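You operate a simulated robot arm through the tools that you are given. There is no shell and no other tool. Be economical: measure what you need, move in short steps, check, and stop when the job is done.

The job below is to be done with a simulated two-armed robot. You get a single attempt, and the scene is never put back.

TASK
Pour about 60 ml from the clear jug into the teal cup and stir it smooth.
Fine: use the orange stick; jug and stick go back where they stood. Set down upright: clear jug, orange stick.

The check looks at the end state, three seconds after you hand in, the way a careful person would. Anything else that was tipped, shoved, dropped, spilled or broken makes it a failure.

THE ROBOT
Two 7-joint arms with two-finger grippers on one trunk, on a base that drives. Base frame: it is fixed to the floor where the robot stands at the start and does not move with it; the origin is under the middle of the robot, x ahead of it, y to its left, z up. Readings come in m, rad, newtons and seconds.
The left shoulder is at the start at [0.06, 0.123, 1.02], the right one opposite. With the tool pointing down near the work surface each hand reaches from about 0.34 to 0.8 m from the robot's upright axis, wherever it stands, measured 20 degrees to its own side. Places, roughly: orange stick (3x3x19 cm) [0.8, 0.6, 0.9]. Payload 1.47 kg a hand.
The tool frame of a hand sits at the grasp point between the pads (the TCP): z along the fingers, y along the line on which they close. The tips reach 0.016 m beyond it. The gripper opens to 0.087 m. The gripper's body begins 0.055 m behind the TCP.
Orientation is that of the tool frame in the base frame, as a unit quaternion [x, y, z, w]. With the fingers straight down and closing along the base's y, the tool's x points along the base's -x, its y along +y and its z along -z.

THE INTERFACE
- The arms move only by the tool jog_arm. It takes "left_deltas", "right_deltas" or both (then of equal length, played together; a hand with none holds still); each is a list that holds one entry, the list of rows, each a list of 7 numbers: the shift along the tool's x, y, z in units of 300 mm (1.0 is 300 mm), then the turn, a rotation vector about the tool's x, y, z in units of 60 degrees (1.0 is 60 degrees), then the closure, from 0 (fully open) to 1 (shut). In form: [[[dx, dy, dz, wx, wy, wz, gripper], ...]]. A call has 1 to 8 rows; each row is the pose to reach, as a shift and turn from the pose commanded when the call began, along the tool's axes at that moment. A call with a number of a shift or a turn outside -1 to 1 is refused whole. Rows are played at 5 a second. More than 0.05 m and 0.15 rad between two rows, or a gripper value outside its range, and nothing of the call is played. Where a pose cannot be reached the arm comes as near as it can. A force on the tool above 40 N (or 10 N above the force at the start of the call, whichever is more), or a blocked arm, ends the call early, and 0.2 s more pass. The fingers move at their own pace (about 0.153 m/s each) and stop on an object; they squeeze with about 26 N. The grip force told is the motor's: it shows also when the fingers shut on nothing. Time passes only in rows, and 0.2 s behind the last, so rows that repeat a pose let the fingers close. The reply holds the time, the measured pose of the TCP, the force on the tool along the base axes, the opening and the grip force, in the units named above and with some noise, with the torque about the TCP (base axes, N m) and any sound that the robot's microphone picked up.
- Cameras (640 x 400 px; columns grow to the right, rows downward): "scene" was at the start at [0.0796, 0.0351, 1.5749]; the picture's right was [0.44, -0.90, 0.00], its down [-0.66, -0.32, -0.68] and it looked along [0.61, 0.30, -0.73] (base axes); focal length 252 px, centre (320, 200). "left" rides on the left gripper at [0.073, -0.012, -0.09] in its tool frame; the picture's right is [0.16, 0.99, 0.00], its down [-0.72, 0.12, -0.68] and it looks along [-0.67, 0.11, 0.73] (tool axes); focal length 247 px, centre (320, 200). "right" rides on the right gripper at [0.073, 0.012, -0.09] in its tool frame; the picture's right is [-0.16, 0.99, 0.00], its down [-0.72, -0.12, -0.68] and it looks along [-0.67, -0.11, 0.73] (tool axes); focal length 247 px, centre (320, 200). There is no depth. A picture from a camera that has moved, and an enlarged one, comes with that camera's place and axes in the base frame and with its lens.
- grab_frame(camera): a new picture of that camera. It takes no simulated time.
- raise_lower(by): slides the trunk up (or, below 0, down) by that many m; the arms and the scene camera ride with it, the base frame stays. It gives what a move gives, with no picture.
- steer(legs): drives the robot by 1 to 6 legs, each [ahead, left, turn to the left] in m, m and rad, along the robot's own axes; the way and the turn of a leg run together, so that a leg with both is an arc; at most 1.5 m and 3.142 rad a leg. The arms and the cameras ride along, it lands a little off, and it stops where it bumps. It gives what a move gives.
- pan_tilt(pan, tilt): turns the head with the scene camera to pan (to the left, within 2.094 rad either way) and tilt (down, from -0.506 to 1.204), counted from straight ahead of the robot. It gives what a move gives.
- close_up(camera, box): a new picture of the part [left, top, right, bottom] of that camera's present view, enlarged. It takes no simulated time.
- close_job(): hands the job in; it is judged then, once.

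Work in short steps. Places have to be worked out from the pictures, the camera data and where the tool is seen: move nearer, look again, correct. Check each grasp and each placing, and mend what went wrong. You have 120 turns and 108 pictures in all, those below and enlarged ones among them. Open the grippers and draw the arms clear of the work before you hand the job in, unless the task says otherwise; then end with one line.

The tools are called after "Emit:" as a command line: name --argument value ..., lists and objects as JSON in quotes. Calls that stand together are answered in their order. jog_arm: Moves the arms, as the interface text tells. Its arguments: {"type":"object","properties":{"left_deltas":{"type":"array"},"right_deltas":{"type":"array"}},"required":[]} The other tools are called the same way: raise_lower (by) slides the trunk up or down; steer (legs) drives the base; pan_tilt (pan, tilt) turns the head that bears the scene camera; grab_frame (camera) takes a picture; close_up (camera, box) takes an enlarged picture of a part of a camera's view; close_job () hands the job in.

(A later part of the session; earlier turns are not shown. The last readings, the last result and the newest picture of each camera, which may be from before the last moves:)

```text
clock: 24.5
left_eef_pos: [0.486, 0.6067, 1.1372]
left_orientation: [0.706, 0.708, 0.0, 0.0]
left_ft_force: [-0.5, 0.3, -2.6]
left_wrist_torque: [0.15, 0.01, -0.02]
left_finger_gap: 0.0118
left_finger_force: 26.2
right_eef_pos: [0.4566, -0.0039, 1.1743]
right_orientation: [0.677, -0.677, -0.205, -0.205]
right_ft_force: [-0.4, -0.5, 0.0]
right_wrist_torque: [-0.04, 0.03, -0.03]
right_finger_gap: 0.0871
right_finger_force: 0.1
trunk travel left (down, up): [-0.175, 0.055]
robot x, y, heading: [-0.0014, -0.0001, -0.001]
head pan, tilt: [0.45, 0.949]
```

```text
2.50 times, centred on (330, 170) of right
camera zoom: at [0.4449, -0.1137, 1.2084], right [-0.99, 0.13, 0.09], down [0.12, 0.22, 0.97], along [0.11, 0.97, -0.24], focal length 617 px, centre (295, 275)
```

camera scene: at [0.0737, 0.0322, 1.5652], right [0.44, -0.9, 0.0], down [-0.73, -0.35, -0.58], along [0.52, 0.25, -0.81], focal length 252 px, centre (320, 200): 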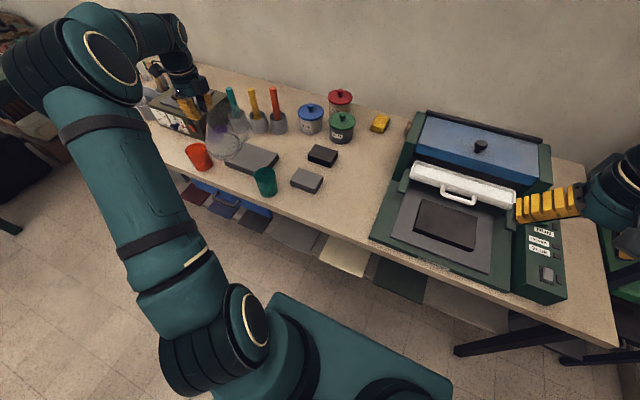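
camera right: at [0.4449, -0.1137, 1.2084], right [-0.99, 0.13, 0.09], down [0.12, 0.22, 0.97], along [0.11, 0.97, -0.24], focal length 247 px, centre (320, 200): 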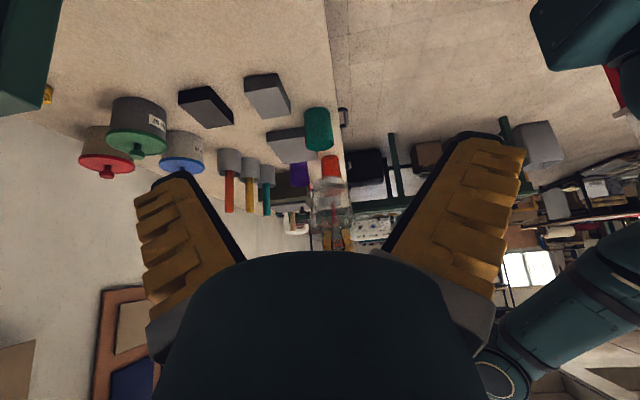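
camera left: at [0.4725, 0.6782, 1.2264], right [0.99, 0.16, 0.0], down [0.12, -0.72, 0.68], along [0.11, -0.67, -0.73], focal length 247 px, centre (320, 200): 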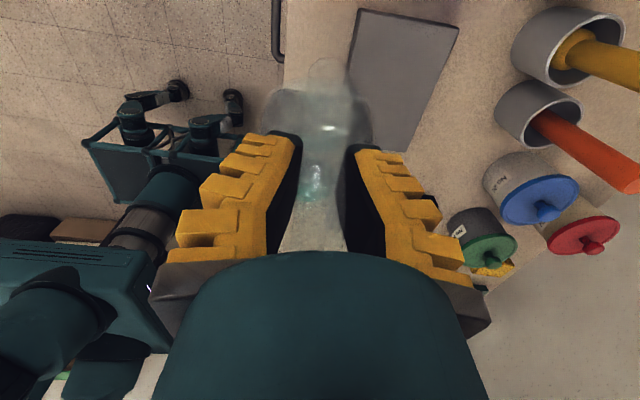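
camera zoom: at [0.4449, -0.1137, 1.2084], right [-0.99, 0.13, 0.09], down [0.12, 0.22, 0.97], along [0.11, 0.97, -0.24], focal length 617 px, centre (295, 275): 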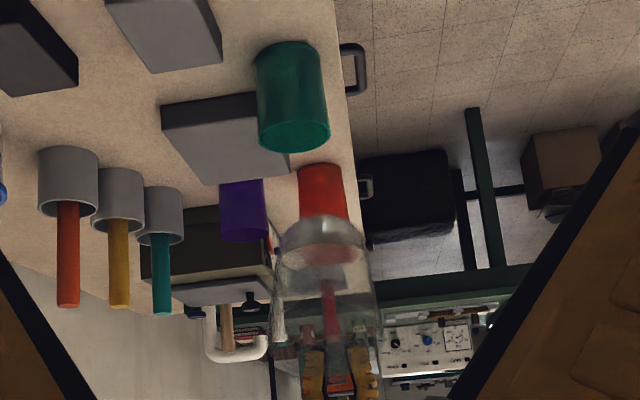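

Cup ≈ (0.493, 0.437), lip x ≈ 0.486. I tilt on to 60° while lowering the lip to ~5 cm above the cup's rim and nudging x by 6 mm; no flow is expected before ~68°.

Emit:
jog_arm --left_deltas '[[[-0.01, 0.003, 0.03, 0, 0.083, 0, 1], [-0.022, 0.007, 0.063, 0, 0.167, 0, 1], [-0.045, 0.01, 0.07, 0, 0.25, 0, 1], [-0.069, 0.013, 0.077, 0, 0.333, 0, 1], [-0.1, 0.017, 0.082, 0, 0.417, 0, 1], [-0.132, 0.02, 0.087, 0, 0.5, 0, 1]]]'

Emit:
close_up --camera "right" --box '[270, 90, 390, 250]'

Emit:
close_up --camera "scene" --box '[180, 70, 300, 210]'

```text
clock: 25.9
left_eef_pos: [0.4925, 0.5655, 1.1092]
left_orientation: [0.683, 0.683, 0.183, -0.184]
left_ft_force: [0.1, -0.1, -3.1]
left_wrist_torque: [-0.02, 0.02, 0.02]
left_finger_gap: 0.0122
left_finger_force: 26.1
right_eef_pos: [0.4559, -0.0037, 1.175]
right_orientation: [-0.676, 0.677, 0.204, 0.205]
right_ft_force: [-0.5, 0.2, -0.9]
right_wrist_torque: [0.03, -0.05, -0.02]
right_finger_gap: 0.087
right_finger_force: 0.1
trunk travel left (down, up): [-0.175, 0.055]
robot x, y, heading: [-0.0039, 0.0001, -0.003]
head pan, tilt: [0.45, 0.949]
```

```text
2.50 times, centred on (330, 170) of right
camera zoom: at [0.4449, -0.1144, 1.2086], right [-0.99, 0.13, 0.09], down [0.12, 0.23, 0.97], along [0.11, 0.97, -0.24], focal length 617 px, centre (295, 275)
```

zoom: 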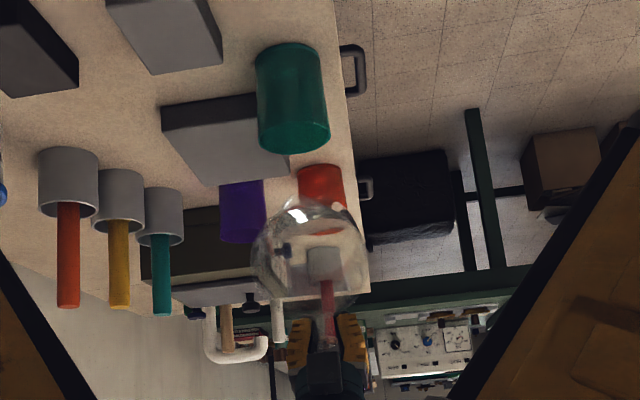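

```text
2.86 times, centred on (240, 140) of scene
camera zoom: at [0.074, 0.0315, 1.5652], right [0.44, -0.9, 0.0], down [-0.73, -0.35, -0.58], along [0.52, 0.25, -0.81], focal length 720 px, centre (549, 371)
```

zoom: 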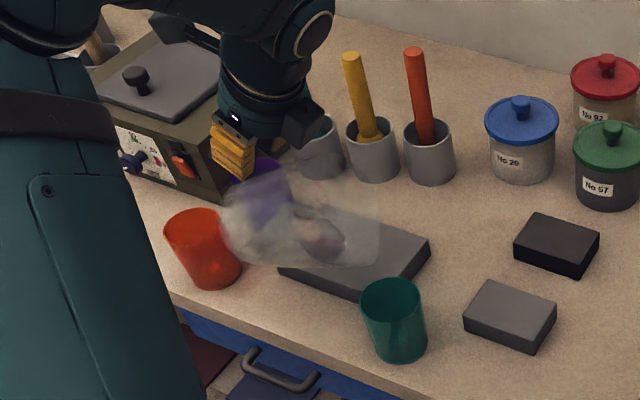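

Lip projects right over the cup. Continue to 68° keeping the lip fixed over it.

Emit:
jog_arm --left_deltas '[[[-0.011, 0, -0.02, 0, 0.045, 0, 1], [-0.022, 0, -0.04, 0, 0.09, 0, 1], [-0.032, 0, -0.06, 0, 0.133, 0, 1], [-0.032, 0, -0.06, 0, 0.133, 0, 1]]]'

Emit:
close_up --camera "right" --box '[280, 100, 360, 200]'

Emit:
close_up --camera "scene" --box '[200, 120, 280, 200]'

```text
clock: 26.9
left_eef_pos: [0.4914, 0.5499, 1.1203]
left_orientation: [0.669, 0.668, 0.231, -0.23]
left_ft_force: [-0.3, -0.2, -3.1]
left_wrist_torque: [-0.02, 0.0, 0.01]
left_finger_gap: 0.0121
left_finger_force: 25.7
right_eef_pos: [0.4568, -0.0037, 1.1746]
right_orientation: [0.677, -0.677, -0.205, -0.204]
right_ft_force: [-0.2, 0.3, 0.1]
right_wrist_torque: [0.02, 0.01, -0.02]
right_finger_gap: 0.0872
right_finger_force: 0.0
trunk travel left (down, up): [-0.175, 0.055]
robot x, y, heading: [-0.0022, -0.0011, -0.003]
head pan, tilt: [0.45, 0.949]
```

```text
4.00 times, centred on (320, 150) of right
camera zoom: at [0.4448, -0.1136, 1.2087], right [-0.99, 0.13, 0.09], down [0.12, 0.23, 0.97], along [0.11, 0.97, -0.24], focal length 988 px, centre (320, 400)
```

zoom: 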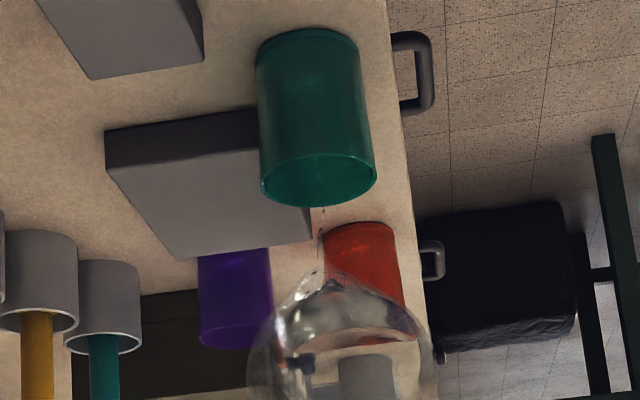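

```text
5.00 times, centred on (240, 160) of scene
camera zoom: at [0.0738, 0.0324, 1.5652], right [0.44, -0.9, 0.0], down [-0.73, -0.35, -0.58], along [0.52, 0.25, -0.81], focal length 1260 px, centre (720, 400)
```

zoom: 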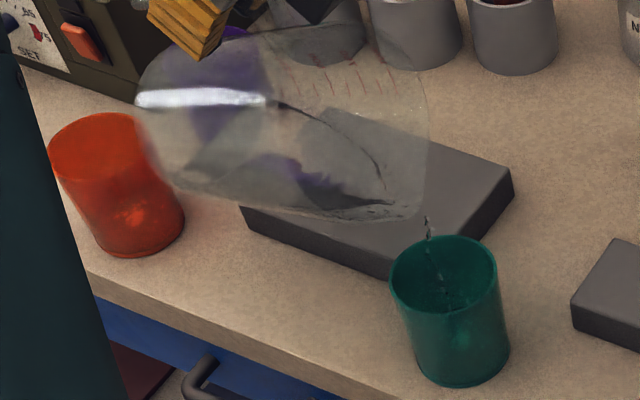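

Flow has begun and the stream lands inside the cup. I hold 0.6 s and look at the level.

Emit:
jog_arm --left_deltas '[[[0, 0, 0, 0, 0, 0, 1], [0, 0, 0, 0, 0, 0, 1]]]'

Emit:
close_up --camera "scene" --box '[200, 120, 280, 200]'

```text
clock: 27.5
left_eef_pos: [0.4918, 0.5478, 1.1196]
left_orientation: [0.669, 0.668, 0.231, -0.23]
left_ft_force: [-0.7, 0.5, -2.5]
left_wrist_torque: [-0.03, 0.02, 0.01]
left_finger_gap: 0.0123
left_finger_force: 25.9
right_eef_pos: [0.4575, -0.0027, 1.1745]
right_orientation: [0.677, -0.677, -0.205, -0.204]
right_ft_force: [-0.4, -0.2, 1.1]
right_wrist_torque: [0.02, 0.02, 0.02]
right_finger_gap: 0.0871
right_finger_force: 0.0
trunk travel left (down, up): [-0.175, 0.055]
robot x, y, heading: [-0.0008, 0.0014, 0.001]
head pan, tilt: [0.45, 0.949]
```

```text
5.00 times, centred on (240, 160) of scene
camera zoom: at [0.0738, 0.0321, 1.5652], right [0.44, -0.9, 0.0], down [-0.73, -0.35, -0.58], along [0.52, 0.25, -0.81], focal length 1260 px, centre (720, 400)
```

zoom: 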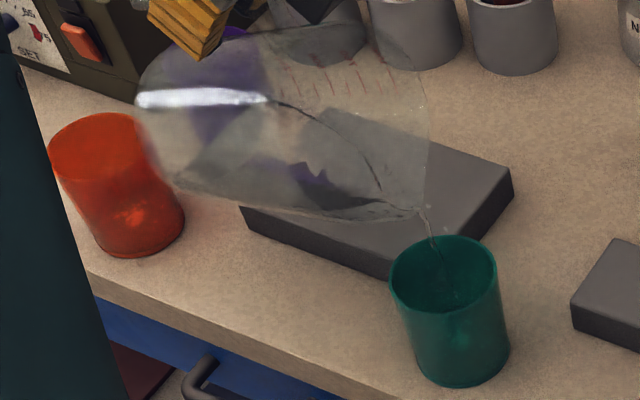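

I nudge the lip 8 mm further over the cup's centre and keep this trickle going, then zoom into the cup.

Emit:
jog_arm --left_deltas '[[[-0.01, -0.01, -0.022, 0, 0, 0, 1], [-0.01, -0.01, -0.022, 0, 0, 0, 1], [-0.01, -0.01, -0.022, 0, 0, 0, 1]]]'

Emit:
close_up --camera "scene" --box '[230, 140, 290, 200]'

Emit:
close_up --camera "right" --box '[280, 90, 360, 190]'

```text
clock: 28.3
left_eef_pos: [0.4874, 0.5421, 1.1238]
left_orientation: [0.669, 0.668, 0.23, -0.23]
left_ft_force: [0.1, -0.1, -3.5]
left_wrist_torque: [-0.04, 0.02, 0.0]
left_finger_gap: 0.0122
left_finger_force: 25.9
right_eef_pos: [0.4565, -0.004, 1.1761]
right_orientation: [-0.677, 0.677, 0.204, 0.205]
right_ft_force: [0.4, 0.1, -0.1]
right_wrist_torque: [-0.03, -0.02, -0.04]
right_finger_gap: 0.0869
right_finger_force: 0.1
trunk travel left (down, up): [-0.175, 0.055]
robot x, y, heading: [-0.0038, -0.0017, -0.001]
head pan, tilt: [0.45, 0.949]
```

```text
6.67 times, centred on (260, 170) of scene
camera zoom: at [0.0737, 0.0319, 1.5652], right [0.44, -0.9, 0.0], down [-0.73, -0.35, -0.58], along [0.52, 0.25, -0.81], focal length 1680 px, centre (720, 400)
```

zoom: 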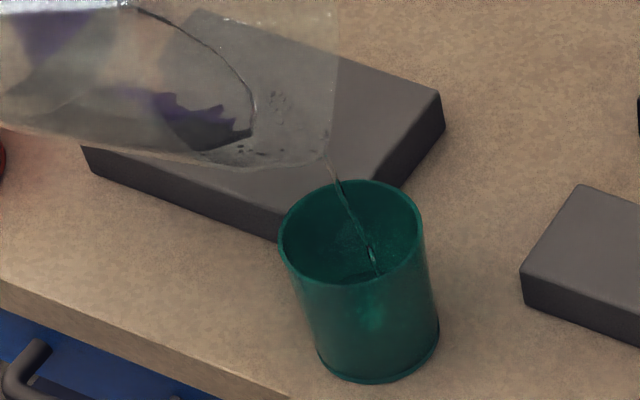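

```text
4.00 times, centred on (320, 140) of right
camera zoom: at [0.4447, -0.114, 1.2087], right [-0.99, 0.13, 0.09], down [0.12, 0.23, 0.97], along [0.11, 0.97, -0.24], focal length 988 px, centre (320, 440)
```

zoom: 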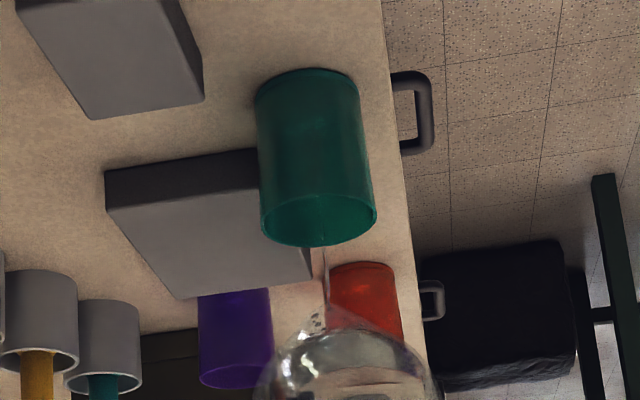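

Stream is centred in the cup now. Hold another second.

Emit:
jog_arm --left_deltas '[[[0, 0, 0, 0, 0, 0, 1], [0, 0, 0, 0, 0, 0, 1], [0, 0, 0, 0, 0, 0, 1], [0, 0, 0, 0, 0, 0, 1]]]'

Emit:
close_up --camera "scene" --box '[230, 140, 290, 200]'

```text
clock: 29.3
left_eef_pos: [0.4891, 0.5417, 1.1232]
left_orientation: [0.669, 0.668, 0.23, -0.23]
left_ft_force: [-0.1, -0.1, -2.3]
left_wrist_torque: [-0.02, 0.01, -0.05]
left_finger_gap: 0.0125
left_finger_force: 25.6
right_eef_pos: [0.4571, -0.0035, 1.1733]
right_orientation: [0.677, -0.677, -0.205, -0.204]
right_ft_force: [-0.1, 0.5, 0.0]
right_wrist_torque: [-0.01, -0.02, -0.03]
right_finger_gap: 0.087
right_finger_force: 0.1
trunk travel left (down, up): [-0.175, 0.055]
robot x, y, heading: [0.0002, 0.002, 0.003]
head pan, tilt: [0.45, 0.949]
```

```text
6.67 times, centred on (260, 170) of scene
camera zoom: at [0.0738, 0.0321, 1.5652], right [0.44, -0.9, 0.0], down [-0.73, -0.35, -0.58], along [0.52, 0.25, -0.81], focal length 1680 px, centre (720, 400)
```

zoom: 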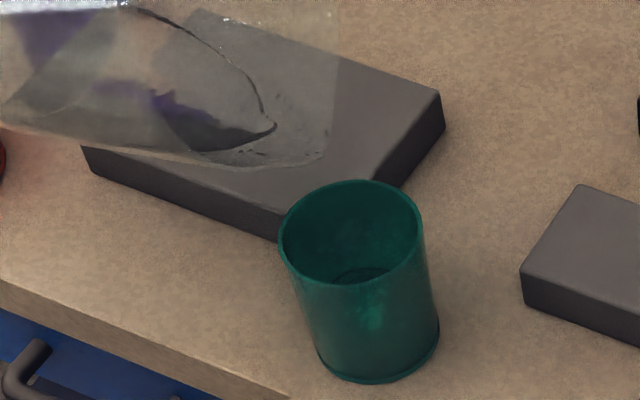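

Flow stopped by itself; perhaps 20–30 ml so far. To measure the level I tilt the jug back to 45° away from the cup, and bring the right camera above the cup.

Emit:
jog_arm --left_deltas '[[[0.045, 0, 0.035, 0, -0.096, 0, 1], [0.09, 0, 0.07, 0, -0.192, 0, 1], [0.135, 0, 0.105, 0, -0.29, 0, 1], [0.179, 0, 0.14, 0, -0.383, 0, 1]]]'

Emit:
jog_arm --right_deltas '[[[-0.111, 0, 0.074, 0, 0.112, 0, 0], [-0.222, 0, 0.148, 0, 0.224, 0, 0], [-0.333, 0, 0.221, 0, 0.336, 0, 0], [-0.444, 0, 0.295, 0, 0.448, 0, 0], [-0.555, 0, 0.369, 0, 0.56, 0, 0]]]'

Emit:
jog_arm --right_deltas '[[[-0.13, 0, 0, 0, 0, 0, 0], [-0.26, 0, 0.02, 0, 0, 0, 0], [-0.39, 0, 0.04, 0, 0, 0, 0], [-0.5, 0, 0.06, 0, 0, 0, 0]]]'

Emit:
grab_frame --camera "right"

```text
clock: 30.3
left_eef_pos: [0.4898, 0.6096, 1.1232]
left_orientation: [0.701, 0.702, 0.092, -0.091]
left_ft_force: [0.6, 0.3, -3.3]
left_wrist_torque: [0.12, 0.0, 0.03]
left_finger_gap: 0.0119
left_finger_force: 26.0
right_eef_pos: [0.4567, -0.0023, 1.1751]
right_orientation: [0.677, -0.677, -0.204, -0.204]
right_ft_force: [-0.2, 0.7, -0.8]
right_wrist_torque: [-0.02, 0.01, 0.01]
right_finger_gap: 0.0869
right_finger_force: 0.0
trunk travel left (down, up): [-0.175, 0.055]
robot x, y, heading: [-0.0013, -0.0008, -0.0]
head pan, tilt: [0.45, 0.949]
```

```text
clock: 31.5
left_eef_pos: [0.4895, 0.6104, 1.1238]
left_orientation: [0.701, 0.701, 0.092, -0.092]
left_ft_force: [-0.1, 0.5, -2.7]
left_wrist_torque: [0.06, 0.01, 0.03]
left_finger_gap: 0.0121
left_finger_force: 26.0
right_eef_pos: [0.4583, 0.1992, 1.1742]
right_orientation: [0.707, -0.707, 0.0, 0.002]
right_ft_force: [0.4, 0.0, 0.6]
right_wrist_torque: [-0.05, -0.02, 0.0]
right_finger_gap: 0.087
right_finger_force: 0.0
trunk travel left (down, up): [-0.175, 0.055]
robot x, y, heading: [0.0005, 0.0003, 0.0]
head pan, tilt: [0.45, 0.949]
```

```text
clock: 32.5
left_eef_pos: [0.4903, 0.6093, 1.1238]
left_orientation: [0.701, 0.701, 0.092, -0.093]
left_ft_force: [-1.3, 0.9, -3.5]
left_wrist_torque: [0.07, 0.02, 0.03]
left_finger_gap: 0.0121
left_finger_force: 26.4
right_eef_pos: [0.4585, 0.3458, 1.1564]
right_orientation: [0.707, -0.707, 0.0, 0.0]
right_ft_force: [1.0, 0.4, -0.3]
right_wrist_torque: [-0.03, 0.0, -0.04]
right_finger_gap: 0.0871
right_finger_force: 0.0
trunk travel left (down, up): [-0.175, 0.055]
robot x, y, heading: [-0.0008, 0.002, -0.0]
head pan, tilt: [0.45, 0.949]
```

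```text
65 pictures are left
camera right: at [0.4461, 0.2735, 1.2465], right [-0.99, 0.16, 0.0], down [0.12, 0.72, 0.68], along [0.11, 0.67, -0.73], focal length 247 px, centre (320, 200)
```

right: 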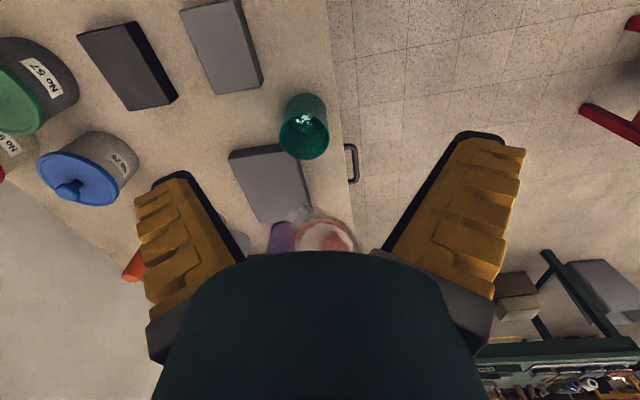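

Zoom into the cup from above.

Emit:
close_up --camera "right" --box '[265, 85, 345, 165]'

```text
5.00 times, centred on (305, 125) of right
camera zoom: at [0.4461, 0.2735, 1.2465], right [-0.99, 0.16, 0.0], down [0.12, 0.72, 0.68], along [0.11, 0.67, -0.73], focal length 1235 px, centre (395, 575)
```

zoom: 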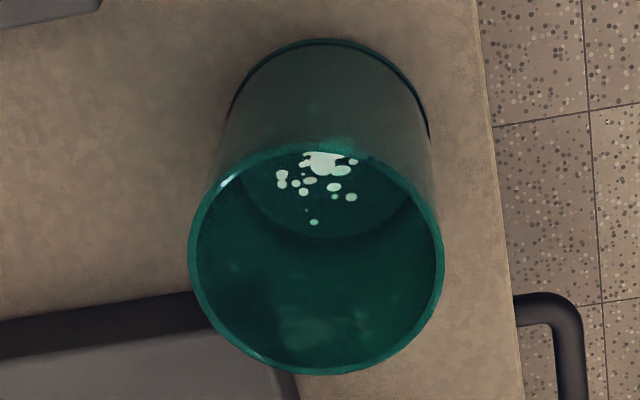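

Cup level is ≈10 mm deep (~25 ml), agreeing with my tilt model (≈17 ml/deg, flow starting ≈66.5°). White clumps float on top, to be stirred. I withdraw the right hand, then tilt again to ~69.5° over the cup.

Emit:
jog_arm --right_deltas '[[[0.12, 0, 0, 0, 0, 0, 0], [0.26, 0, 0, 0, 0, 0, 0], [0.42, 0, 0, 0, 0, 0, 0], [0.58, 0, 0, 0, 0, 0, 0], [0.74, 0, 0, 0, 0, 0, 0], [0.87, 0, 0, 0, 0, 0, 0]]]'

Emit:
jog_arm --left_deltas '[[[-0.05, 0, 0.001, 0, 0.1, 0, 1], [-0.1, 0, 0.001, 0, 0.2, 0, 1], [-0.165, 0, 0.002, 0, 0.3, 0, 1], [-0.22, 0, -0.055, 0, 0.383, 0, 1], [-0.22, 0, -0.055, 0, 0.383, 0, 1]]]'

Emit:
close_up --camera "scene" --box '[230, 140, 290, 200]'

```text
clock: 33.9
left_eef_pos: [0.4893, 0.6064, 1.1242]
left_orientation: [0.701, 0.701, 0.092, -0.093]
left_ft_force: [-0.3, 0.5, -2.9]
left_wrist_torque: [0.07, 0.0, -0.03]
left_finger_gap: 0.012
left_finger_force: 26.2
right_eef_pos: [0.4578, 0.0822, 1.1568]
right_orientation: [0.707, -0.707, 0.0, 0.0]
right_ft_force: [0.4, 0.2, 0.1]
right_wrist_torque: [0.04, 0.02, 0.0]
right_finger_gap: 0.0869
right_finger_force: 0.0
trunk travel left (down, up): [-0.175, 0.055]
robot x, y, heading: [-0.0016, 0.0007, -0.002]
head pan, tilt: [0.45, 0.949]
```

```text
clock: 35.1
left_eef_pos: [0.488, 0.5422, 1.1224]
left_orientation: [0.669, 0.668, 0.231, -0.23]
left_ft_force: [0.1, 0.5, -3.5]
left_wrist_torque: [-0.02, 0.01, 0.02]
left_finger_gap: 0.0123
left_finger_force: 26.5
right_eef_pos: [0.4583, 0.0849, 1.1568]
right_orientation: [-0.707, 0.708, 0.0, 0.001]
right_ft_force: [-0.2, 0.2, 0.0]
right_wrist_torque: [-0.01, 0.03, 0.0]
right_finger_gap: 0.0868
right_finger_force: 0.0
trunk travel left (down, up): [-0.175, 0.055]
robot x, y, heading: [0.0014, 0.0004, 0.002]
head pan, tilt: [0.45, 0.949]
```

```text
6.67 times, centred on (260, 170) of scene
camera zoom: at [0.0741, 0.0329, 1.5651], right [0.44, -0.9, 0.0], down [-0.73, -0.35, -0.58], along [0.52, 0.25, -0.81], focal length 1680 px, centre (720, 400)
```

zoom: 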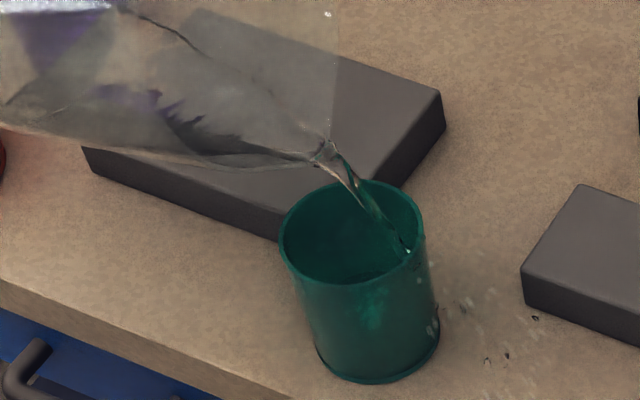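

The faster tilt sloshed and a few drops went over the −y side. I shift the lip back by 1 cm and tilt back a bit at once.

Emit:
jog_arm --left_deltas '[[[0.03, 0, 0.0, 0, -0.08, 0, 1]]]'

Emit:
close_up --camera "scene" --box '[230, 140, 290, 200]'

```text
clock: 35.5
left_eef_pos: [0.4861, 0.5504, 1.1291]
left_orientation: [0.678, 0.678, 0.201, -0.201]
left_ft_force: [0.0, -0.9, -3.1]
left_wrist_torque: [0.0, -0.01, -0.04]
left_finger_gap: 0.0124
left_finger_force: 25.5
right_eef_pos: [0.4577, 0.0855, 1.1558]
right_orientation: [0.708, -0.706, 0.0, -0.001]
right_ft_force: [0.0, -0.4, 0.3]
right_wrist_torque: [-0.01, -0.01, 0.04]
right_finger_gap: 0.0871
right_finger_force: 0.0
trunk travel left (down, up): [-0.175, 0.055]
robot x, y, heading: [-0.0013, 0.002, 0.001]
head pan, tilt: [0.45, 0.949]
```

```text
6.67 times, centred on (260, 170) of scene
camera zoom: at [0.0734, 0.0331, 1.5652], right [0.44, -0.9, 0.0], down [-0.73, -0.35, -0.58], along [0.52, 0.25, -0.81], focal length 1680 px, centre (720, 400)
```

zoom: 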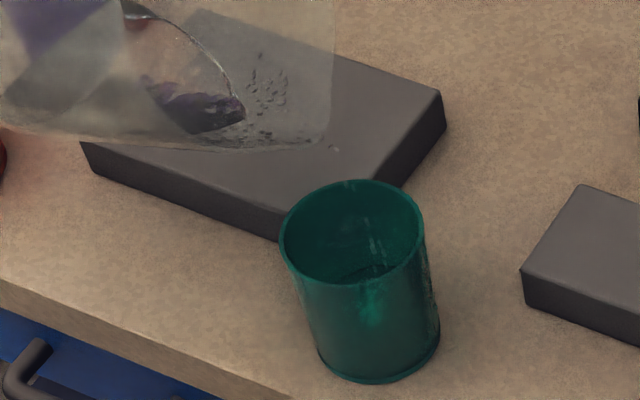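

Flow has stopped. I tilt back to ~45° and re-measure the cup with the right camera from the same pose, also checking for drops on the bench.

Emit:
jog_arm --left_deltas '[[[0.04, 0, 0.02, 0, -0.08, 0, 1], [0.09, 0, 0.05, 0, -0.16, 0, 1], [0.14, 0, 0.08, 0, -0.24, 0, 1], [0.18, 0, 0.1, 0, -0.303, 0, 1]]]'

Emit:
jog_arm --right_deltas '[[[-0.12, 0, 0, 0, 0, 0, 0], [-0.26, 0, 0, 0, 0, 0, 0], [-0.42, 0, 0, 0, 0, 0, 0], [-0.58, 0, 0, 0, 0, 0, 0], [-0.74, 0, 0, 0, 0, 0, 0], [-0.87, 0, 0, 0, 0, 0, 0]]]'

Emit:
close_up --camera "right" --box '[265, 85, 345, 165]'

Emit:
close_up --camera "right" --box '[180, 0, 360, 140]'

```text
clock: 36.5
left_eef_pos: [0.4867, 0.6121, 1.1325]
left_orientation: [0.702, 0.701, 0.092, -0.091]
left_ft_force: [0.4, 0.2, -3.6]
left_wrist_torque: [0.12, 0.0, -0.01]
left_finger_gap: 0.0119
left_finger_force: 25.9
right_eef_pos: [0.458, 0.0851, 1.1565]
right_orientation: [0.708, -0.707, 0.0, 0.0]
right_ft_force: [-0.2, 0.4, 0.7]
right_wrist_torque: [-0.02, -0.03, 0.03]
right_finger_gap: 0.0868
right_finger_force: 0.1
trunk travel left (down, up): [-0.175, 0.055]
robot x, y, heading: [0.0036, -0.0024, 0.001]
head pan, tilt: [0.45, 0.949]
```

```text
clock: 37.9
left_eef_pos: [0.4868, 0.6119, 1.1317]
left_orientation: [0.701, 0.701, 0.092, -0.091]
left_ft_force: [0.0, -0.3, -4.0]
left_wrist_torque: [0.04, -0.02, 0.01]
left_finger_gap: 0.0117
left_finger_force: 25.1
right_eef_pos: [0.4593, 0.3492, 1.1534]
right_orientation: [0.707, -0.707, 0.0, 0.001]
right_ft_force: [-0.1, 0.8, -0.1]
right_wrist_torque: [-0.02, 0.01, -0.03]
right_finger_gap: 0.087
right_finger_force: 0.0
trunk travel left (down, up): [-0.175, 0.055]
robot x, y, heading: [-0.0014, 0.0015, 0.002]
head pan, tilt: [0.45, 0.949]
```

```text
5.00 times, centred on (305, 125) of right
camera zoom: at [0.447, 0.2764, 1.2444], right [-0.99, 0.16, 0.0], down [0.12, 0.73, 0.68], along [0.11, 0.67, -0.73], focal length 1235 px, centre (395, 575)
```

zoom: 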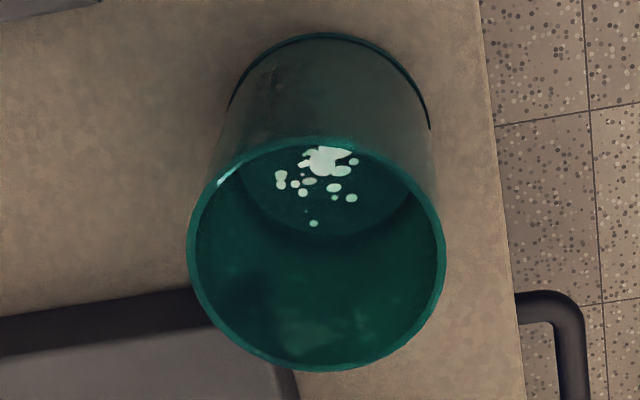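

```text
2.86 times, centred on (270, 70) of right
camera zoom: at [0.447, 0.2764, 1.2444], right [-0.99, 0.16, 0.0], down [0.12, 0.73, 0.68], along [0.11, 0.67, -0.73], focal length 706 px, centre (463, 571)
```

zoom: 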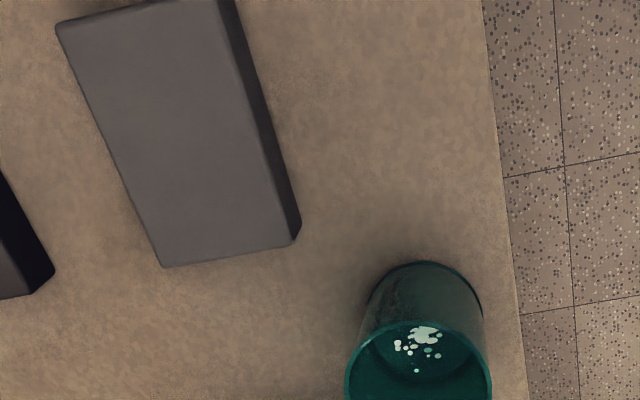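

The bench looks dry. Since reflections make the cup level ambiguous, I'll check the jug itself: withdraw the right hand, bring the jug upright (θ=0), and compare the left-camera view and torque with the baseline.

Emit:
jog_arm --right_deltas '[[[0.12, 0, 0, 0, 0, 0, 0], [0.26, 0, 0, 0, 0, 0, 0], [0.42, 0, 0, 0, 0, 0, 0], [0.58, 0, 0, 0, 0, 0, 0], [0.74, 0, 0, 0, 0, 0, 0], [0.87, 0, 0, 0, 0, 0, 0]]]'

Emit:
jog_arm --left_deltas '[[[-0.06, 0, -0.016, 0, -0.107, 0, 1], [-0.12, 0, -0.032, 0, -0.214, 0, 1], [-0.18, 0, -0.048, 0, -0.321, 0, 1], [-0.24, 0, -0.064, 0, -0.43, 0, 1], [-0.3, 0, -0.08, 0, -0.536, 0, 1], [-0.36, 0, -0.096, 0, -0.643, 0, 1], [-0.4, 0, -0.107, 0, -0.72, 0, 1], [-0.419, 0, -0.112, 0, -0.75, 0, 1]]]'

Emit:
jog_arm --left_deltas '[[[0, 0, 0, 0, 0, 0, 1], [0, 0, 0, 0, 0, 0, 1], [0, 0, 0, 0, 0, 0, 1], [0, 0, 0, 0, 0, 0, 1], [0, 0, 0, 0, 0, 0, 1]]]'

Emit:
jog_arm --left_deltas '[[[0, 0, 0, 0, 0, 0, 1]]]'

Emit:
jog_arm --left_deltas '[[[0, 0, 0, 0, 0, 0, 1]]]'

Emit:
jog_arm --left_deltas '[[[0, 0, 0, 0, 0, 0, 1]]]'

Emit:
close_up --camera "left" --box '[220, 60, 420, 260]'

Emit:
close_up --camera "scene" --box '[220, 100, 340, 200]'

```text
clock: 39.3
left_eef_pos: [0.4856, 0.611, 1.1348]
left_orientation: [0.701, 0.701, 0.092, -0.092]
left_ft_force: [-0.4, -0.1, -3.3]
left_wrist_torque: [0.09, 0.01, -0.04]
left_finger_gap: 0.0119
left_finger_force: 25.6
right_eef_pos: [0.4592, 0.0847, 1.156]
right_orientation: [0.708, -0.706, -0.001, 0.0]
right_ft_force: [-0.6, -0.5, -0.2]
right_wrist_torque: [-0.03, 0.02, -0.01]
right_finger_gap: 0.0869
right_finger_force: 0.0
trunk travel left (down, up): [-0.175, 0.055]
robot x, y, heading: [0.0, -0.0005, -0.003]
head pan, tilt: [0.45, 0.949]
```

```text
clock: 41.1
left_eef_pos: [0.4898, 0.4809, 1.1327]
left_orientation: [0.683, 0.683, -0.183, 0.183]
left_ft_force: [0.1, 0.1, -3.5]
left_wrist_torque: [0.19, -0.01, -0.01]
left_finger_gap: 0.012
left_finger_force: 26.5
right_eef_pos: [0.4582, 0.0848, 1.155]
right_orientation: [0.707, -0.707, 0.0, 0.0]
right_ft_force: [-0.1, -0.1, 0.2]
right_wrist_torque: [-0.02, -0.04, 0.0]
right_finger_gap: 0.087
right_finger_force: 0.0
trunk travel left (down, up): [-0.175, 0.055]
robot x, y, heading: [-0.0026, -0.0013, 0.001]
head pan, tilt: [0.45, 0.949]
```

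```text
clock: 42.3
left_eef_pos: [0.4899, 0.4801, 1.1339]
left_orientation: [0.683, 0.683, -0.183, 0.183]
left_ft_force: [0.4, 1.2, -2.3]
left_wrist_torque: [0.25, 0.01, 0.02]
left_finger_gap: 0.012
left_finger_force: 25.6
right_eef_pos: [0.4597, 0.0853, 1.1554]
right_orientation: [0.708, -0.707, 0.0, 0.001]
right_ft_force: [-0.7, -0.8, 0.7]
right_wrist_torque: [0.04, 0.03, 0.0]
right_finger_gap: 0.0872
right_finger_force: 0.1
trunk travel left (down, up): [-0.175, 0.055]
robot x, y, heading: [-0.0005, 0.0007, 0.002]
head pan, tilt: [0.45, 0.949]
```

```text
clock: 42.7
left_eef_pos: [0.49, 0.4808, 1.1334]
left_orientation: [0.683, 0.683, -0.183, 0.183]
left_ft_force: [0.7, -0.1, -3.0]
left_wrist_torque: [0.21, 0.02, 0.02]
left_finger_gap: 0.0119
left_finger_force: 25.6
right_eef_pos: [0.4592, 0.0858, 1.1546]
right_orientation: [-0.707, 0.707, 0.0, 0.001]
right_ft_force: [0.6, 0.2, 0.0]
right_wrist_torque: [-0.02, 0.01, 0.03]
right_finger_gap: 0.087
right_finger_force: 0.2
trunk travel left (down, up): [-0.175, 0.055]
robot x, y, heading: [0.0004, -0.0021, -0.001]
head pan, tilt: [0.45, 0.949]
```

```text
clock: 43.1
left_eef_pos: [0.4891, 0.4806, 1.1339]
left_orientation: [0.683, 0.683, -0.183, 0.182]
left_ft_force: [0.4, 0.4, -2.5]
left_wrist_torque: [0.23, 0.04, 0.03]
left_finger_gap: 0.0121
left_finger_force: 26.0
right_eef_pos: [0.4587, 0.0845, 1.1543]
right_orientation: [-0.707, 0.707, 0.001, 0.0]
right_ft_force: [0.1, -1.4, -0.1]
right_wrist_torque: [-0.01, -0.02, 0.01]
right_finger_gap: 0.0869
right_finger_force: 0.0
trunk travel left (down, up): [-0.175, 0.055]
robot x, y, heading: [0.0015, 0.0006, 0.001]
head pan, tilt: [0.45, 0.949]
```

```text
clock: 43.5
left_eef_pos: [0.4891, 0.4802, 1.1329]
left_orientation: [0.683, 0.683, -0.183, 0.183]
left_ft_force: [-0.2, -0.1, -2.0]
left_wrist_torque: [0.22, -0.04, 0.01]
left_finger_gap: 0.0119
left_finger_force: 26.0
right_eef_pos: [0.4584, 0.0847, 1.1546]
right_orientation: [0.708, -0.707, 0.0, 0.0]
right_ft_force: [0.5, -0.5, 0.3]
right_wrist_torque: [0.0, 0.02, -0.01]
right_finger_gap: 0.0866
right_finger_force: 0.1
trunk travel left (down, up): [-0.175, 0.055]
robot x, y, heading: [-0.0011, 0.0002, 0.002]
head pan, tilt: [0.45, 0.949]
```

```text
2.00 times, centred on (320, 160) of left
camera zoom: at [0.4765, 0.5879, 1.1739], right [0.99, 0.14, -0.08], down [0.12, -0.29, 0.95], along [0.11, -0.95, -0.3], focal length 494 px, centre (320, 280)
```

zoom: 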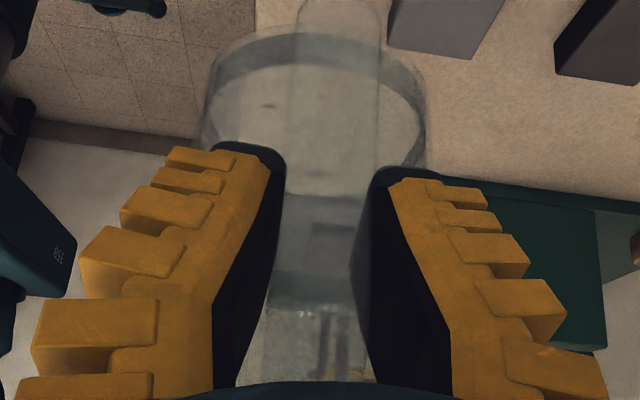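

```text
4.00 times, centred on (280, 150) of scene
camera zoom: at [0.0738, 0.032, 1.5652], right [0.44, -0.9, 0.0], down [-0.73, -0.35, -0.58], along [0.52, 0.25, -0.81], focal length 1008 px, centre (480, 400)
```

zoom: 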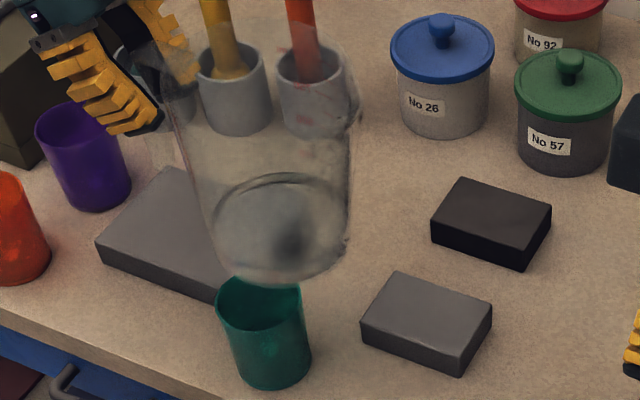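

Torque fell from 0.248 to ~0.22 (≈30 ml poured). I take a tight close-up of the liquid line in the jug as a precise reference, since the left camera is fixed to the jug.

Emit:
close_up --camera "left" --box '[270, 60, 380, 130]'

```text
5.71 times, centred on (325, 95) of left
camera zoom: at [0.4765, 0.5879, 1.1739], right [0.99, 0.14, -0.08], down [0.12, -0.29, 0.95], along [0.11, -0.95, -0.3], focal length 1411 px, centre (291, 800)
```

zoom: 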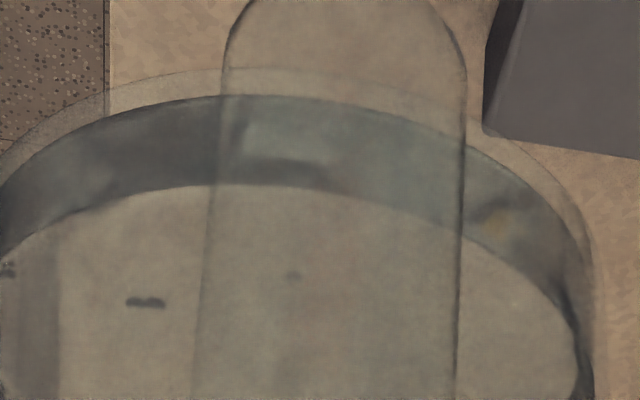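

Liquid edge in this fixed view is at row 183 (outer base edge at 68), giving ~110 ml left; all three measures agree on ~33 ml poured. Target row ≈160. I go back over the cup, slowly this time.

Emit:
jog_arm --left_deltas '[[[0.047, 0, -0.028, 0, 0.094, 0, 1], [0.094, 0, -0.056, 0, 0.188, 0, 1], [0.141, 0, -0.084, 0, 0.281, 0, 1], [0.19, 0, -0.112, 0, 0.375, 0, 1], [0.236, 0, -0.14, 0, 0.47, 0, 1], [0.283, 0, -0.168, 0, 0.563, 0, 1], [0.33, 0, -0.196, 0, 0.656, 0, 1], [0.377, 0, -0.224, 0, 0.75, 0, 1]]]'

Emit:
jog_arm --left_deltas '[[[-0.023, 0, -0.001, 0, 0.035, 0, 1], [-0.046, 0, -0.001, 0, 0.071, 0, 1], [-0.07, 0, -0.002, 0, 0.106, 0, 1], [-0.093, 0, -0.002, 0, 0.142, 0, 1], [-0.116, 0, -0.003, 0, 0.177, 0, 1], [-0.14, 0, -0.004, 0, 0.212, 0, 1], [-0.163, 0, -0.004, 0, 0.248, 0, 1], [-0.185, 0, -0.005, 0, 0.283, 0, 1]]]'

Emit:
close_up --camera "scene" --box '[230, 140, 290, 200]'

```text
clock: 45.3
left_eef_pos: [0.4877, 0.6119, 1.1361]
left_orientation: [0.701, 0.7, 0.094, -0.093]
left_ft_force: [-0.5, 0.0, -2.7]
left_wrist_torque: [0.06, -0.02, 0.01]
left_finger_gap: 0.0121
left_finger_force: 25.9
right_eef_pos: [0.4592, 0.086, 1.1554]
right_orientation: [0.707, -0.707, 0.001, 0.0]
right_ft_force: [0.5, 0.1, 0.9]
right_wrist_torque: [0.0, -0.02, 0.0]
right_finger_gap: 0.087
right_finger_force: 0.1
trunk travel left (down, up): [-0.175, 0.055]
robot x, y, heading: [-0.0037, 0.0003, 0.001]
head pan, tilt: [0.45, 0.949]
```

```text
clock: 47.1
left_eef_pos: [0.4887, 0.559, 1.1218]
left_orientation: [0.68, 0.68, 0.195, -0.195]
left_ft_force: [-0.4, 1.1, -3.1]
left_wrist_torque: [-0.01, 0.01, -0.02]
left_finger_gap: 0.0124
left_finger_force: 25.8
right_eef_pos: [0.4592, 0.0852, 1.155]
right_orientation: [-0.707, 0.707, -0.001, 0.0]
right_ft_force: [-0.1, 0.5, 0.4]
right_wrist_torque: [-0.02, -0.02, -0.02]
right_finger_gap: 0.0869
right_finger_force: 0.1
trunk travel left (down, up): [-0.175, 0.055]
robot x, y, heading: [-0.0003, -0.0011, -0.001]
head pan, tilt: [0.45, 0.949]
```

```text
6.67 times, centred on (260, 170) of scene
camera zoom: at [0.0739, 0.0318, 1.5652], right [0.44, -0.9, 0.0], down [-0.73, -0.35, -0.58], along [0.52, 0.25, -0.81], focal length 1680 px, centre (720, 400)
```

zoom: 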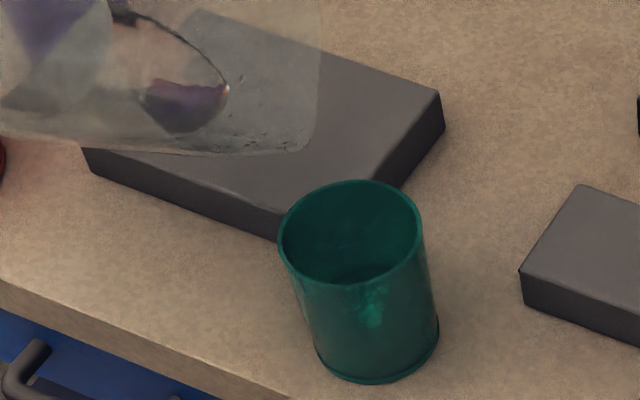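

Settled and no flow. Creep from 62° to 68°.

Emit:
jog_arm --left_deltas '[[[-0.006, 0, -0.005, 0, 0.0125, 0, 1], [-0.011, 0, -0.009, 0, 0.025, 0, 1], [-0.017, 0, -0.014, 0, 0.0375, 0, 1], [-0.022, 0, -0.018, 0, 0.05, 0, 1], [-0.028, 0, -0.023, 0, 0.0625, 0, 1], [-0.034, 0, -0.027, 0, 0.075, 0, 1], [-0.039, 0, -0.032, 0, 0.0875, 0, 1], [-0.045, 0, -0.036, 0, 0.1, 0, 1]]]'

Emit:
close_up --camera "scene" --box '[230, 140, 290, 200]'

```text
clock: 48.9
left_eef_pos: [0.4882, 0.5403, 1.1248]
left_orientation: [0.668, 0.669, 0.23, -0.23]
left_ft_force: [0.3, -0.3, -2.8]
left_wrist_torque: [-0.03, 0.01, -0.03]
left_finger_gap: 0.0123
left_finger_force: 25.4
right_eef_pos: [0.4587, 0.0849, 1.1557]
right_orientation: [-0.707, 0.707, 0.0, 0.0]
right_ft_force: [0.5, 1.4, 0.6]
right_wrist_torque: [-0.02, -0.01, -0.02]
right_finger_gap: 0.087
right_finger_force: 0.1
trunk travel left (down, up): [-0.175, 0.055]
robot x, y, heading: [0.0007, 0.0011, -0.002]
head pan, tilt: [0.45, 0.949]
```

```text
6.67 times, centred on (260, 170) of scene
camera zoom: at [0.0738, 0.0319, 1.5652], right [0.44, -0.9, 0.0], down [-0.73, -0.35, -0.58], along [0.52, 0.25, -0.81], focal length 1680 px, centre (720, 400)
```

zoom: 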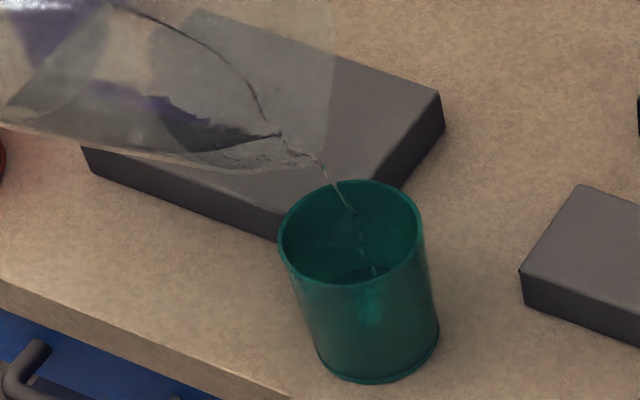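

A fine, well-placed trickle. Creep +1.2° and hold.

Emit:
jog_arm --left_deltas '[[[-0.001, 0, -0.002, 0, 0.004, 0, 1], [-0.001, 0, -0.004, 0, 0.008, 0, 1], [-0.002, 0, -0.006, 0, 0.012, 0, 1], [-0.003, 0, -0.008, 0, 0.016, 0, 1], [-0.004, 0, -0.011, 0, 0.02, 0, 1], [-0.004, 0, -0.011, 0, 0.02, 0, 1], [-0.004, 0, -0.011, 0, 0.02, 0, 1]]]'

Emit:
close_up --camera "scene" --box '[230, 140, 290, 200]'

```text
clock: 50.5
left_eef_pos: [0.4882, 0.5383, 1.1262]
left_orientation: [0.667, 0.666, 0.237, -0.237]
left_ft_force: [-1.2, -0.6, -3.8]
left_wrist_torque: [0.0, 0.02, -0.01]
left_finger_gap: 0.0124
left_finger_force: 25.8
right_eef_pos: [0.4604, 0.0855, 1.1545]
right_orientation: [0.707, -0.707, -0.001, 0.001]
right_ft_force: [-0.2, 0.9, 0.2]
right_wrist_torque: [0.0, -0.03, 0.02]
right_finger_gap: 0.0871
right_finger_force: 0.1
trunk travel left (down, up): [-0.175, 0.055]
robot x, y, heading: [0.0022, -0.0022, 0.005]
head pan, tilt: [0.45, 0.949]
```

```text
6.67 times, centred on (260, 170) of scene
camera zoom: at [0.0738, 0.0321, 1.5652], right [0.44, -0.9, 0.0], down [-0.73, -0.35, -0.58], along [0.52, 0.25, -0.81], focal length 1680 px, centre (720, 400)
```

zoom: 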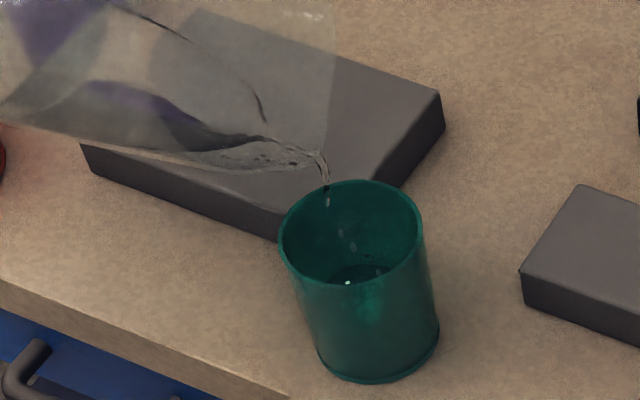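

Still trickling into the cup; hold for another second with a 4 mm shift toward the cup centre.

Emit:
jog_arm --left_deltas '[[[-0.01, 0, -0.008, 0, 0, 0, 1], [-0.01, 0, -0.008, 0, 0, 0, 1], [-0.01, 0, -0.008, 0, 0, 0, 1], [-0.01, 0, -0.008, 0, 0, 0, 1], [-0.01, 0, -0.008, 0, 0, 0, 1]]]'

Emit:
close_up --camera "scene" --box '[230, 140, 290, 200]'

```text
clock: 51.7
left_eef_pos: [0.4863, 0.5337, 1.1254]
left_orientation: [0.667, 0.666, 0.238, -0.237]
left_ft_force: [-0.2, 0.1, -2.7]
left_wrist_torque: [-0.04, -0.01, -0.01]
left_finger_gap: 0.0125
left_finger_force: 25.6
right_eef_pos: [0.4583, 0.0854, 1.1553]
right_orientation: [-0.707, 0.707, 0.0, 0.0]
right_ft_force: [0.9, -1.3, 0.7]
right_wrist_torque: [0.02, -0.01, 0.0]
right_finger_gap: 0.0871
right_finger_force: 0.1
trunk travel left (down, up): [-0.175, 0.055]
robot x, y, heading: [-0.0029, -0.001, 0.001]
head pan, tilt: [0.45, 0.949]
```

```text
6.67 times, centred on (260, 170) of scene
camera zoom: at [0.0738, 0.032, 1.5652], right [0.44, -0.9, 0.0], down [-0.73, -0.35, -0.58], along [0.52, 0.25, -0.81], focal length 1680 px, centre (720, 400)
```

zoom: 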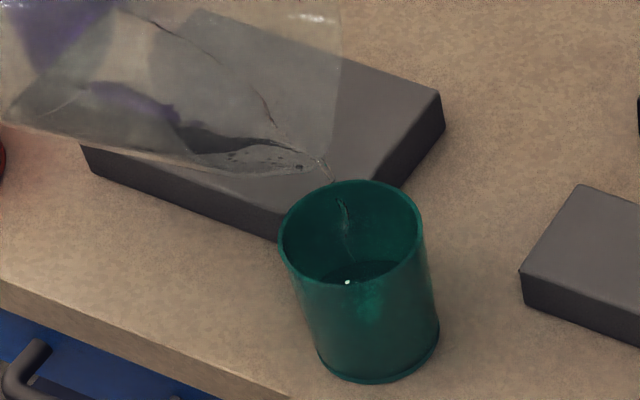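

The level in the cup is visibly higher. I stop and re-check the jug in the upright reference view before pouring any more.

Emit:
jog_arm --left_deltas '[[[0.06, 0, 0.03, 0, -0.1, 0, 1], [0.12, 0, 0.06, 0, -0.2, 0, 1], [0.18, 0, 0.09, 0, -0.3, 0, 1], [0.24, 0, 0.12, 0, -0.403, 0, 1]]]'

Emit:
jog_arm --left_deltas '[[[-0.06, 0, -0.016, 0, -0.107, 0, 1], [-0.12, 0, -0.032, 0, -0.214, 0, 1], [-0.18, 0, -0.048, 0, -0.321, 0, 1], [-0.24, 0, -0.064, 0, -0.43, 0, 1], [-0.3, 0, -0.08, 0, -0.536, 0, 1], [-0.36, 0, -0.096, 0, -0.643, 0, 1], [-0.4, 0, -0.107, 0, -0.72, 0, 1], [-0.419, 0, -0.112, 0, -0.75, 0, 1]]]'

Emit:
jog_arm --left_deltas '[[[0, 0, 0, 0, 0, 0, 1], [0, 0, 0, 0, 0, 0, 1], [0, 0, 0, 0, 0, 0, 1], [0, 0, 0, 0, 0, 0, 1], [0, 0, 0, 0, 0, 0, 1], [0, 0, 0, 0, 0, 0, 1]]]'

Emit:
close_up --camera "left" --box '[270, 60, 380, 130]'

Emit:
jog_arm --left_deltas '[[[0, 0, 0, 0, 0, 0, 1]]]'

Emit:
jog_arm --left_deltas '[[[0, 0, 0, 0, 0, 0, 1]]]'

```text
clock: 52.7
left_eef_pos: [0.4882, 0.6138, 1.1418]
left_orientation: [0.702, 0.701, 0.091, -0.091]
left_ft_force: [0.1, -0.2, -2.3]
left_wrist_torque: [0.08, -0.08, -0.01]
left_finger_gap: 0.0121
left_finger_force: 25.9
right_eef_pos: [0.4591, 0.0854, 1.1549]
right_orientation: [-0.707, 0.707, 0.0, 0.0]
right_ft_force: [-0.3, 1.7, -0.6]
right_wrist_torque: [-0.01, 0.0, 0.0]
right_finger_gap: 0.0871
right_finger_force: 0.1
trunk travel left (down, up): [-0.175, 0.055]
robot x, y, heading: [0.0018, -0.0018, -0.005]
head pan, tilt: [0.45, 0.949]
```

```text
clock: 54.5
left_eef_pos: [0.4879, 0.4843, 1.1439]
left_orientation: [0.683, 0.683, -0.184, 0.183]
left_ft_force: [-0.1, -0.3, -3.1]
left_wrist_torque: [0.19, 0.01, 0.01]
left_finger_gap: 0.0124
left_finger_force: 26.0
right_eef_pos: [0.4589, 0.0859, 1.1558]
right_orientation: [-0.707, 0.707, 0.0, 0.0]
right_ft_force: [-0.6, -0.1, 0.0]
right_wrist_torque: [0.02, 0.01, 0.0]
right_finger_gap: 0.087
right_finger_force: 0.0
trunk travel left (down, up): [-0.175, 0.055]
robot x, y, heading: [0.0028, -0.002, -0.003]
head pan, tilt: [0.45, 0.949]
```

```text
clock: 55.9
left_eef_pos: [0.4888, 0.4844, 1.1433]
left_orientation: [0.683, 0.683, -0.184, 0.183]
left_ft_force: [0.9, -0.3, -2.6]
left_wrist_torque: [0.22, 0.0, 0.01]
left_finger_gap: 0.012
left_finger_force: 25.9
right_eef_pos: [0.4603, 0.0849, 1.1543]
right_orientation: [0.707, -0.707, 0.001, 0.0]
right_ft_force: [0.4, -0.7, -0.3]
right_wrist_torque: [-0.01, 0.01, -0.01]
right_finger_gap: 0.0872
right_finger_force: 0.1
trunk travel left (down, up): [-0.175, 0.055]
robot x, y, heading: [-0.0027, 0.0005, 0.002]
head pan, tilt: [0.45, 0.949]
```

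```text
5.71 times, centred on (325, 95) of left
camera zoom: at [0.4758, 0.5907, 1.1839], right [0.99, 0.14, -0.08], down [0.12, -0.29, 0.95], along [0.11, -0.95, -0.3], focal length 1411 px, centre (291, 800)
```

zoom: 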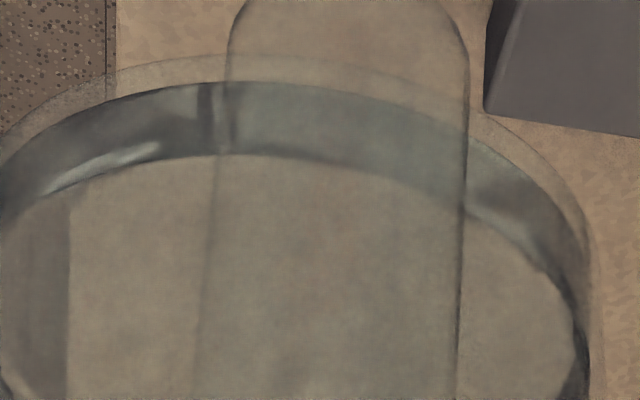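

```text
clock: 56.3
left_eef_pos: [0.4879, 0.4828, 1.1439]
left_orientation: [0.683, 0.683, -0.183, 0.183]
left_ft_force: [0.2, -0.7, -2.6]
left_wrist_torque: [0.22, -0.02, 0.01]
left_finger_gap: 0.0121
left_finger_force: 25.6
right_eef_pos: [0.4596, 0.0846, 1.1545]
right_orientation: [0.707, -0.707, 0.0, 0.0]
right_ft_force: [0.1, -0.2, -0.2]
right_wrist_torque: [0.0, 0.02, -0.01]
right_finger_gap: 0.0872
right_finger_force: 0.1
trunk travel left (down, up): [-0.175, 0.055]
robot x, y, heading: [-0.0018, 0.0029, -0.002]
head pan, tilt: [0.45, 0.949]
```

```text
clock: 56.7
left_eef_pos: [0.4887, 0.4836, 1.1434]
left_orientation: [0.683, 0.683, -0.183, 0.183]
left_ft_force: [-0.2, -0.2, -3.2]
left_wrist_torque: [0.2, 0.02, -0.03]
left_finger_gap: 0.0122
left_finger_force: 26.3
right_eef_pos: [0.4592, 0.0859, 1.1549]
right_orientation: [0.708, -0.707, 0.0, -0.001]
right_ft_force: [0.3, 0.2, -0.2]
right_wrist_torque: [0.02, 0.01, 0.01]
right_finger_gap: 0.0873
right_finger_force: 0.0
trunk travel left (down, up): [-0.175, 0.055]
robot x, y, heading: [0.0018, -0.0035, -0.001]
head pan, tilt: [0.45, 0.949]
```

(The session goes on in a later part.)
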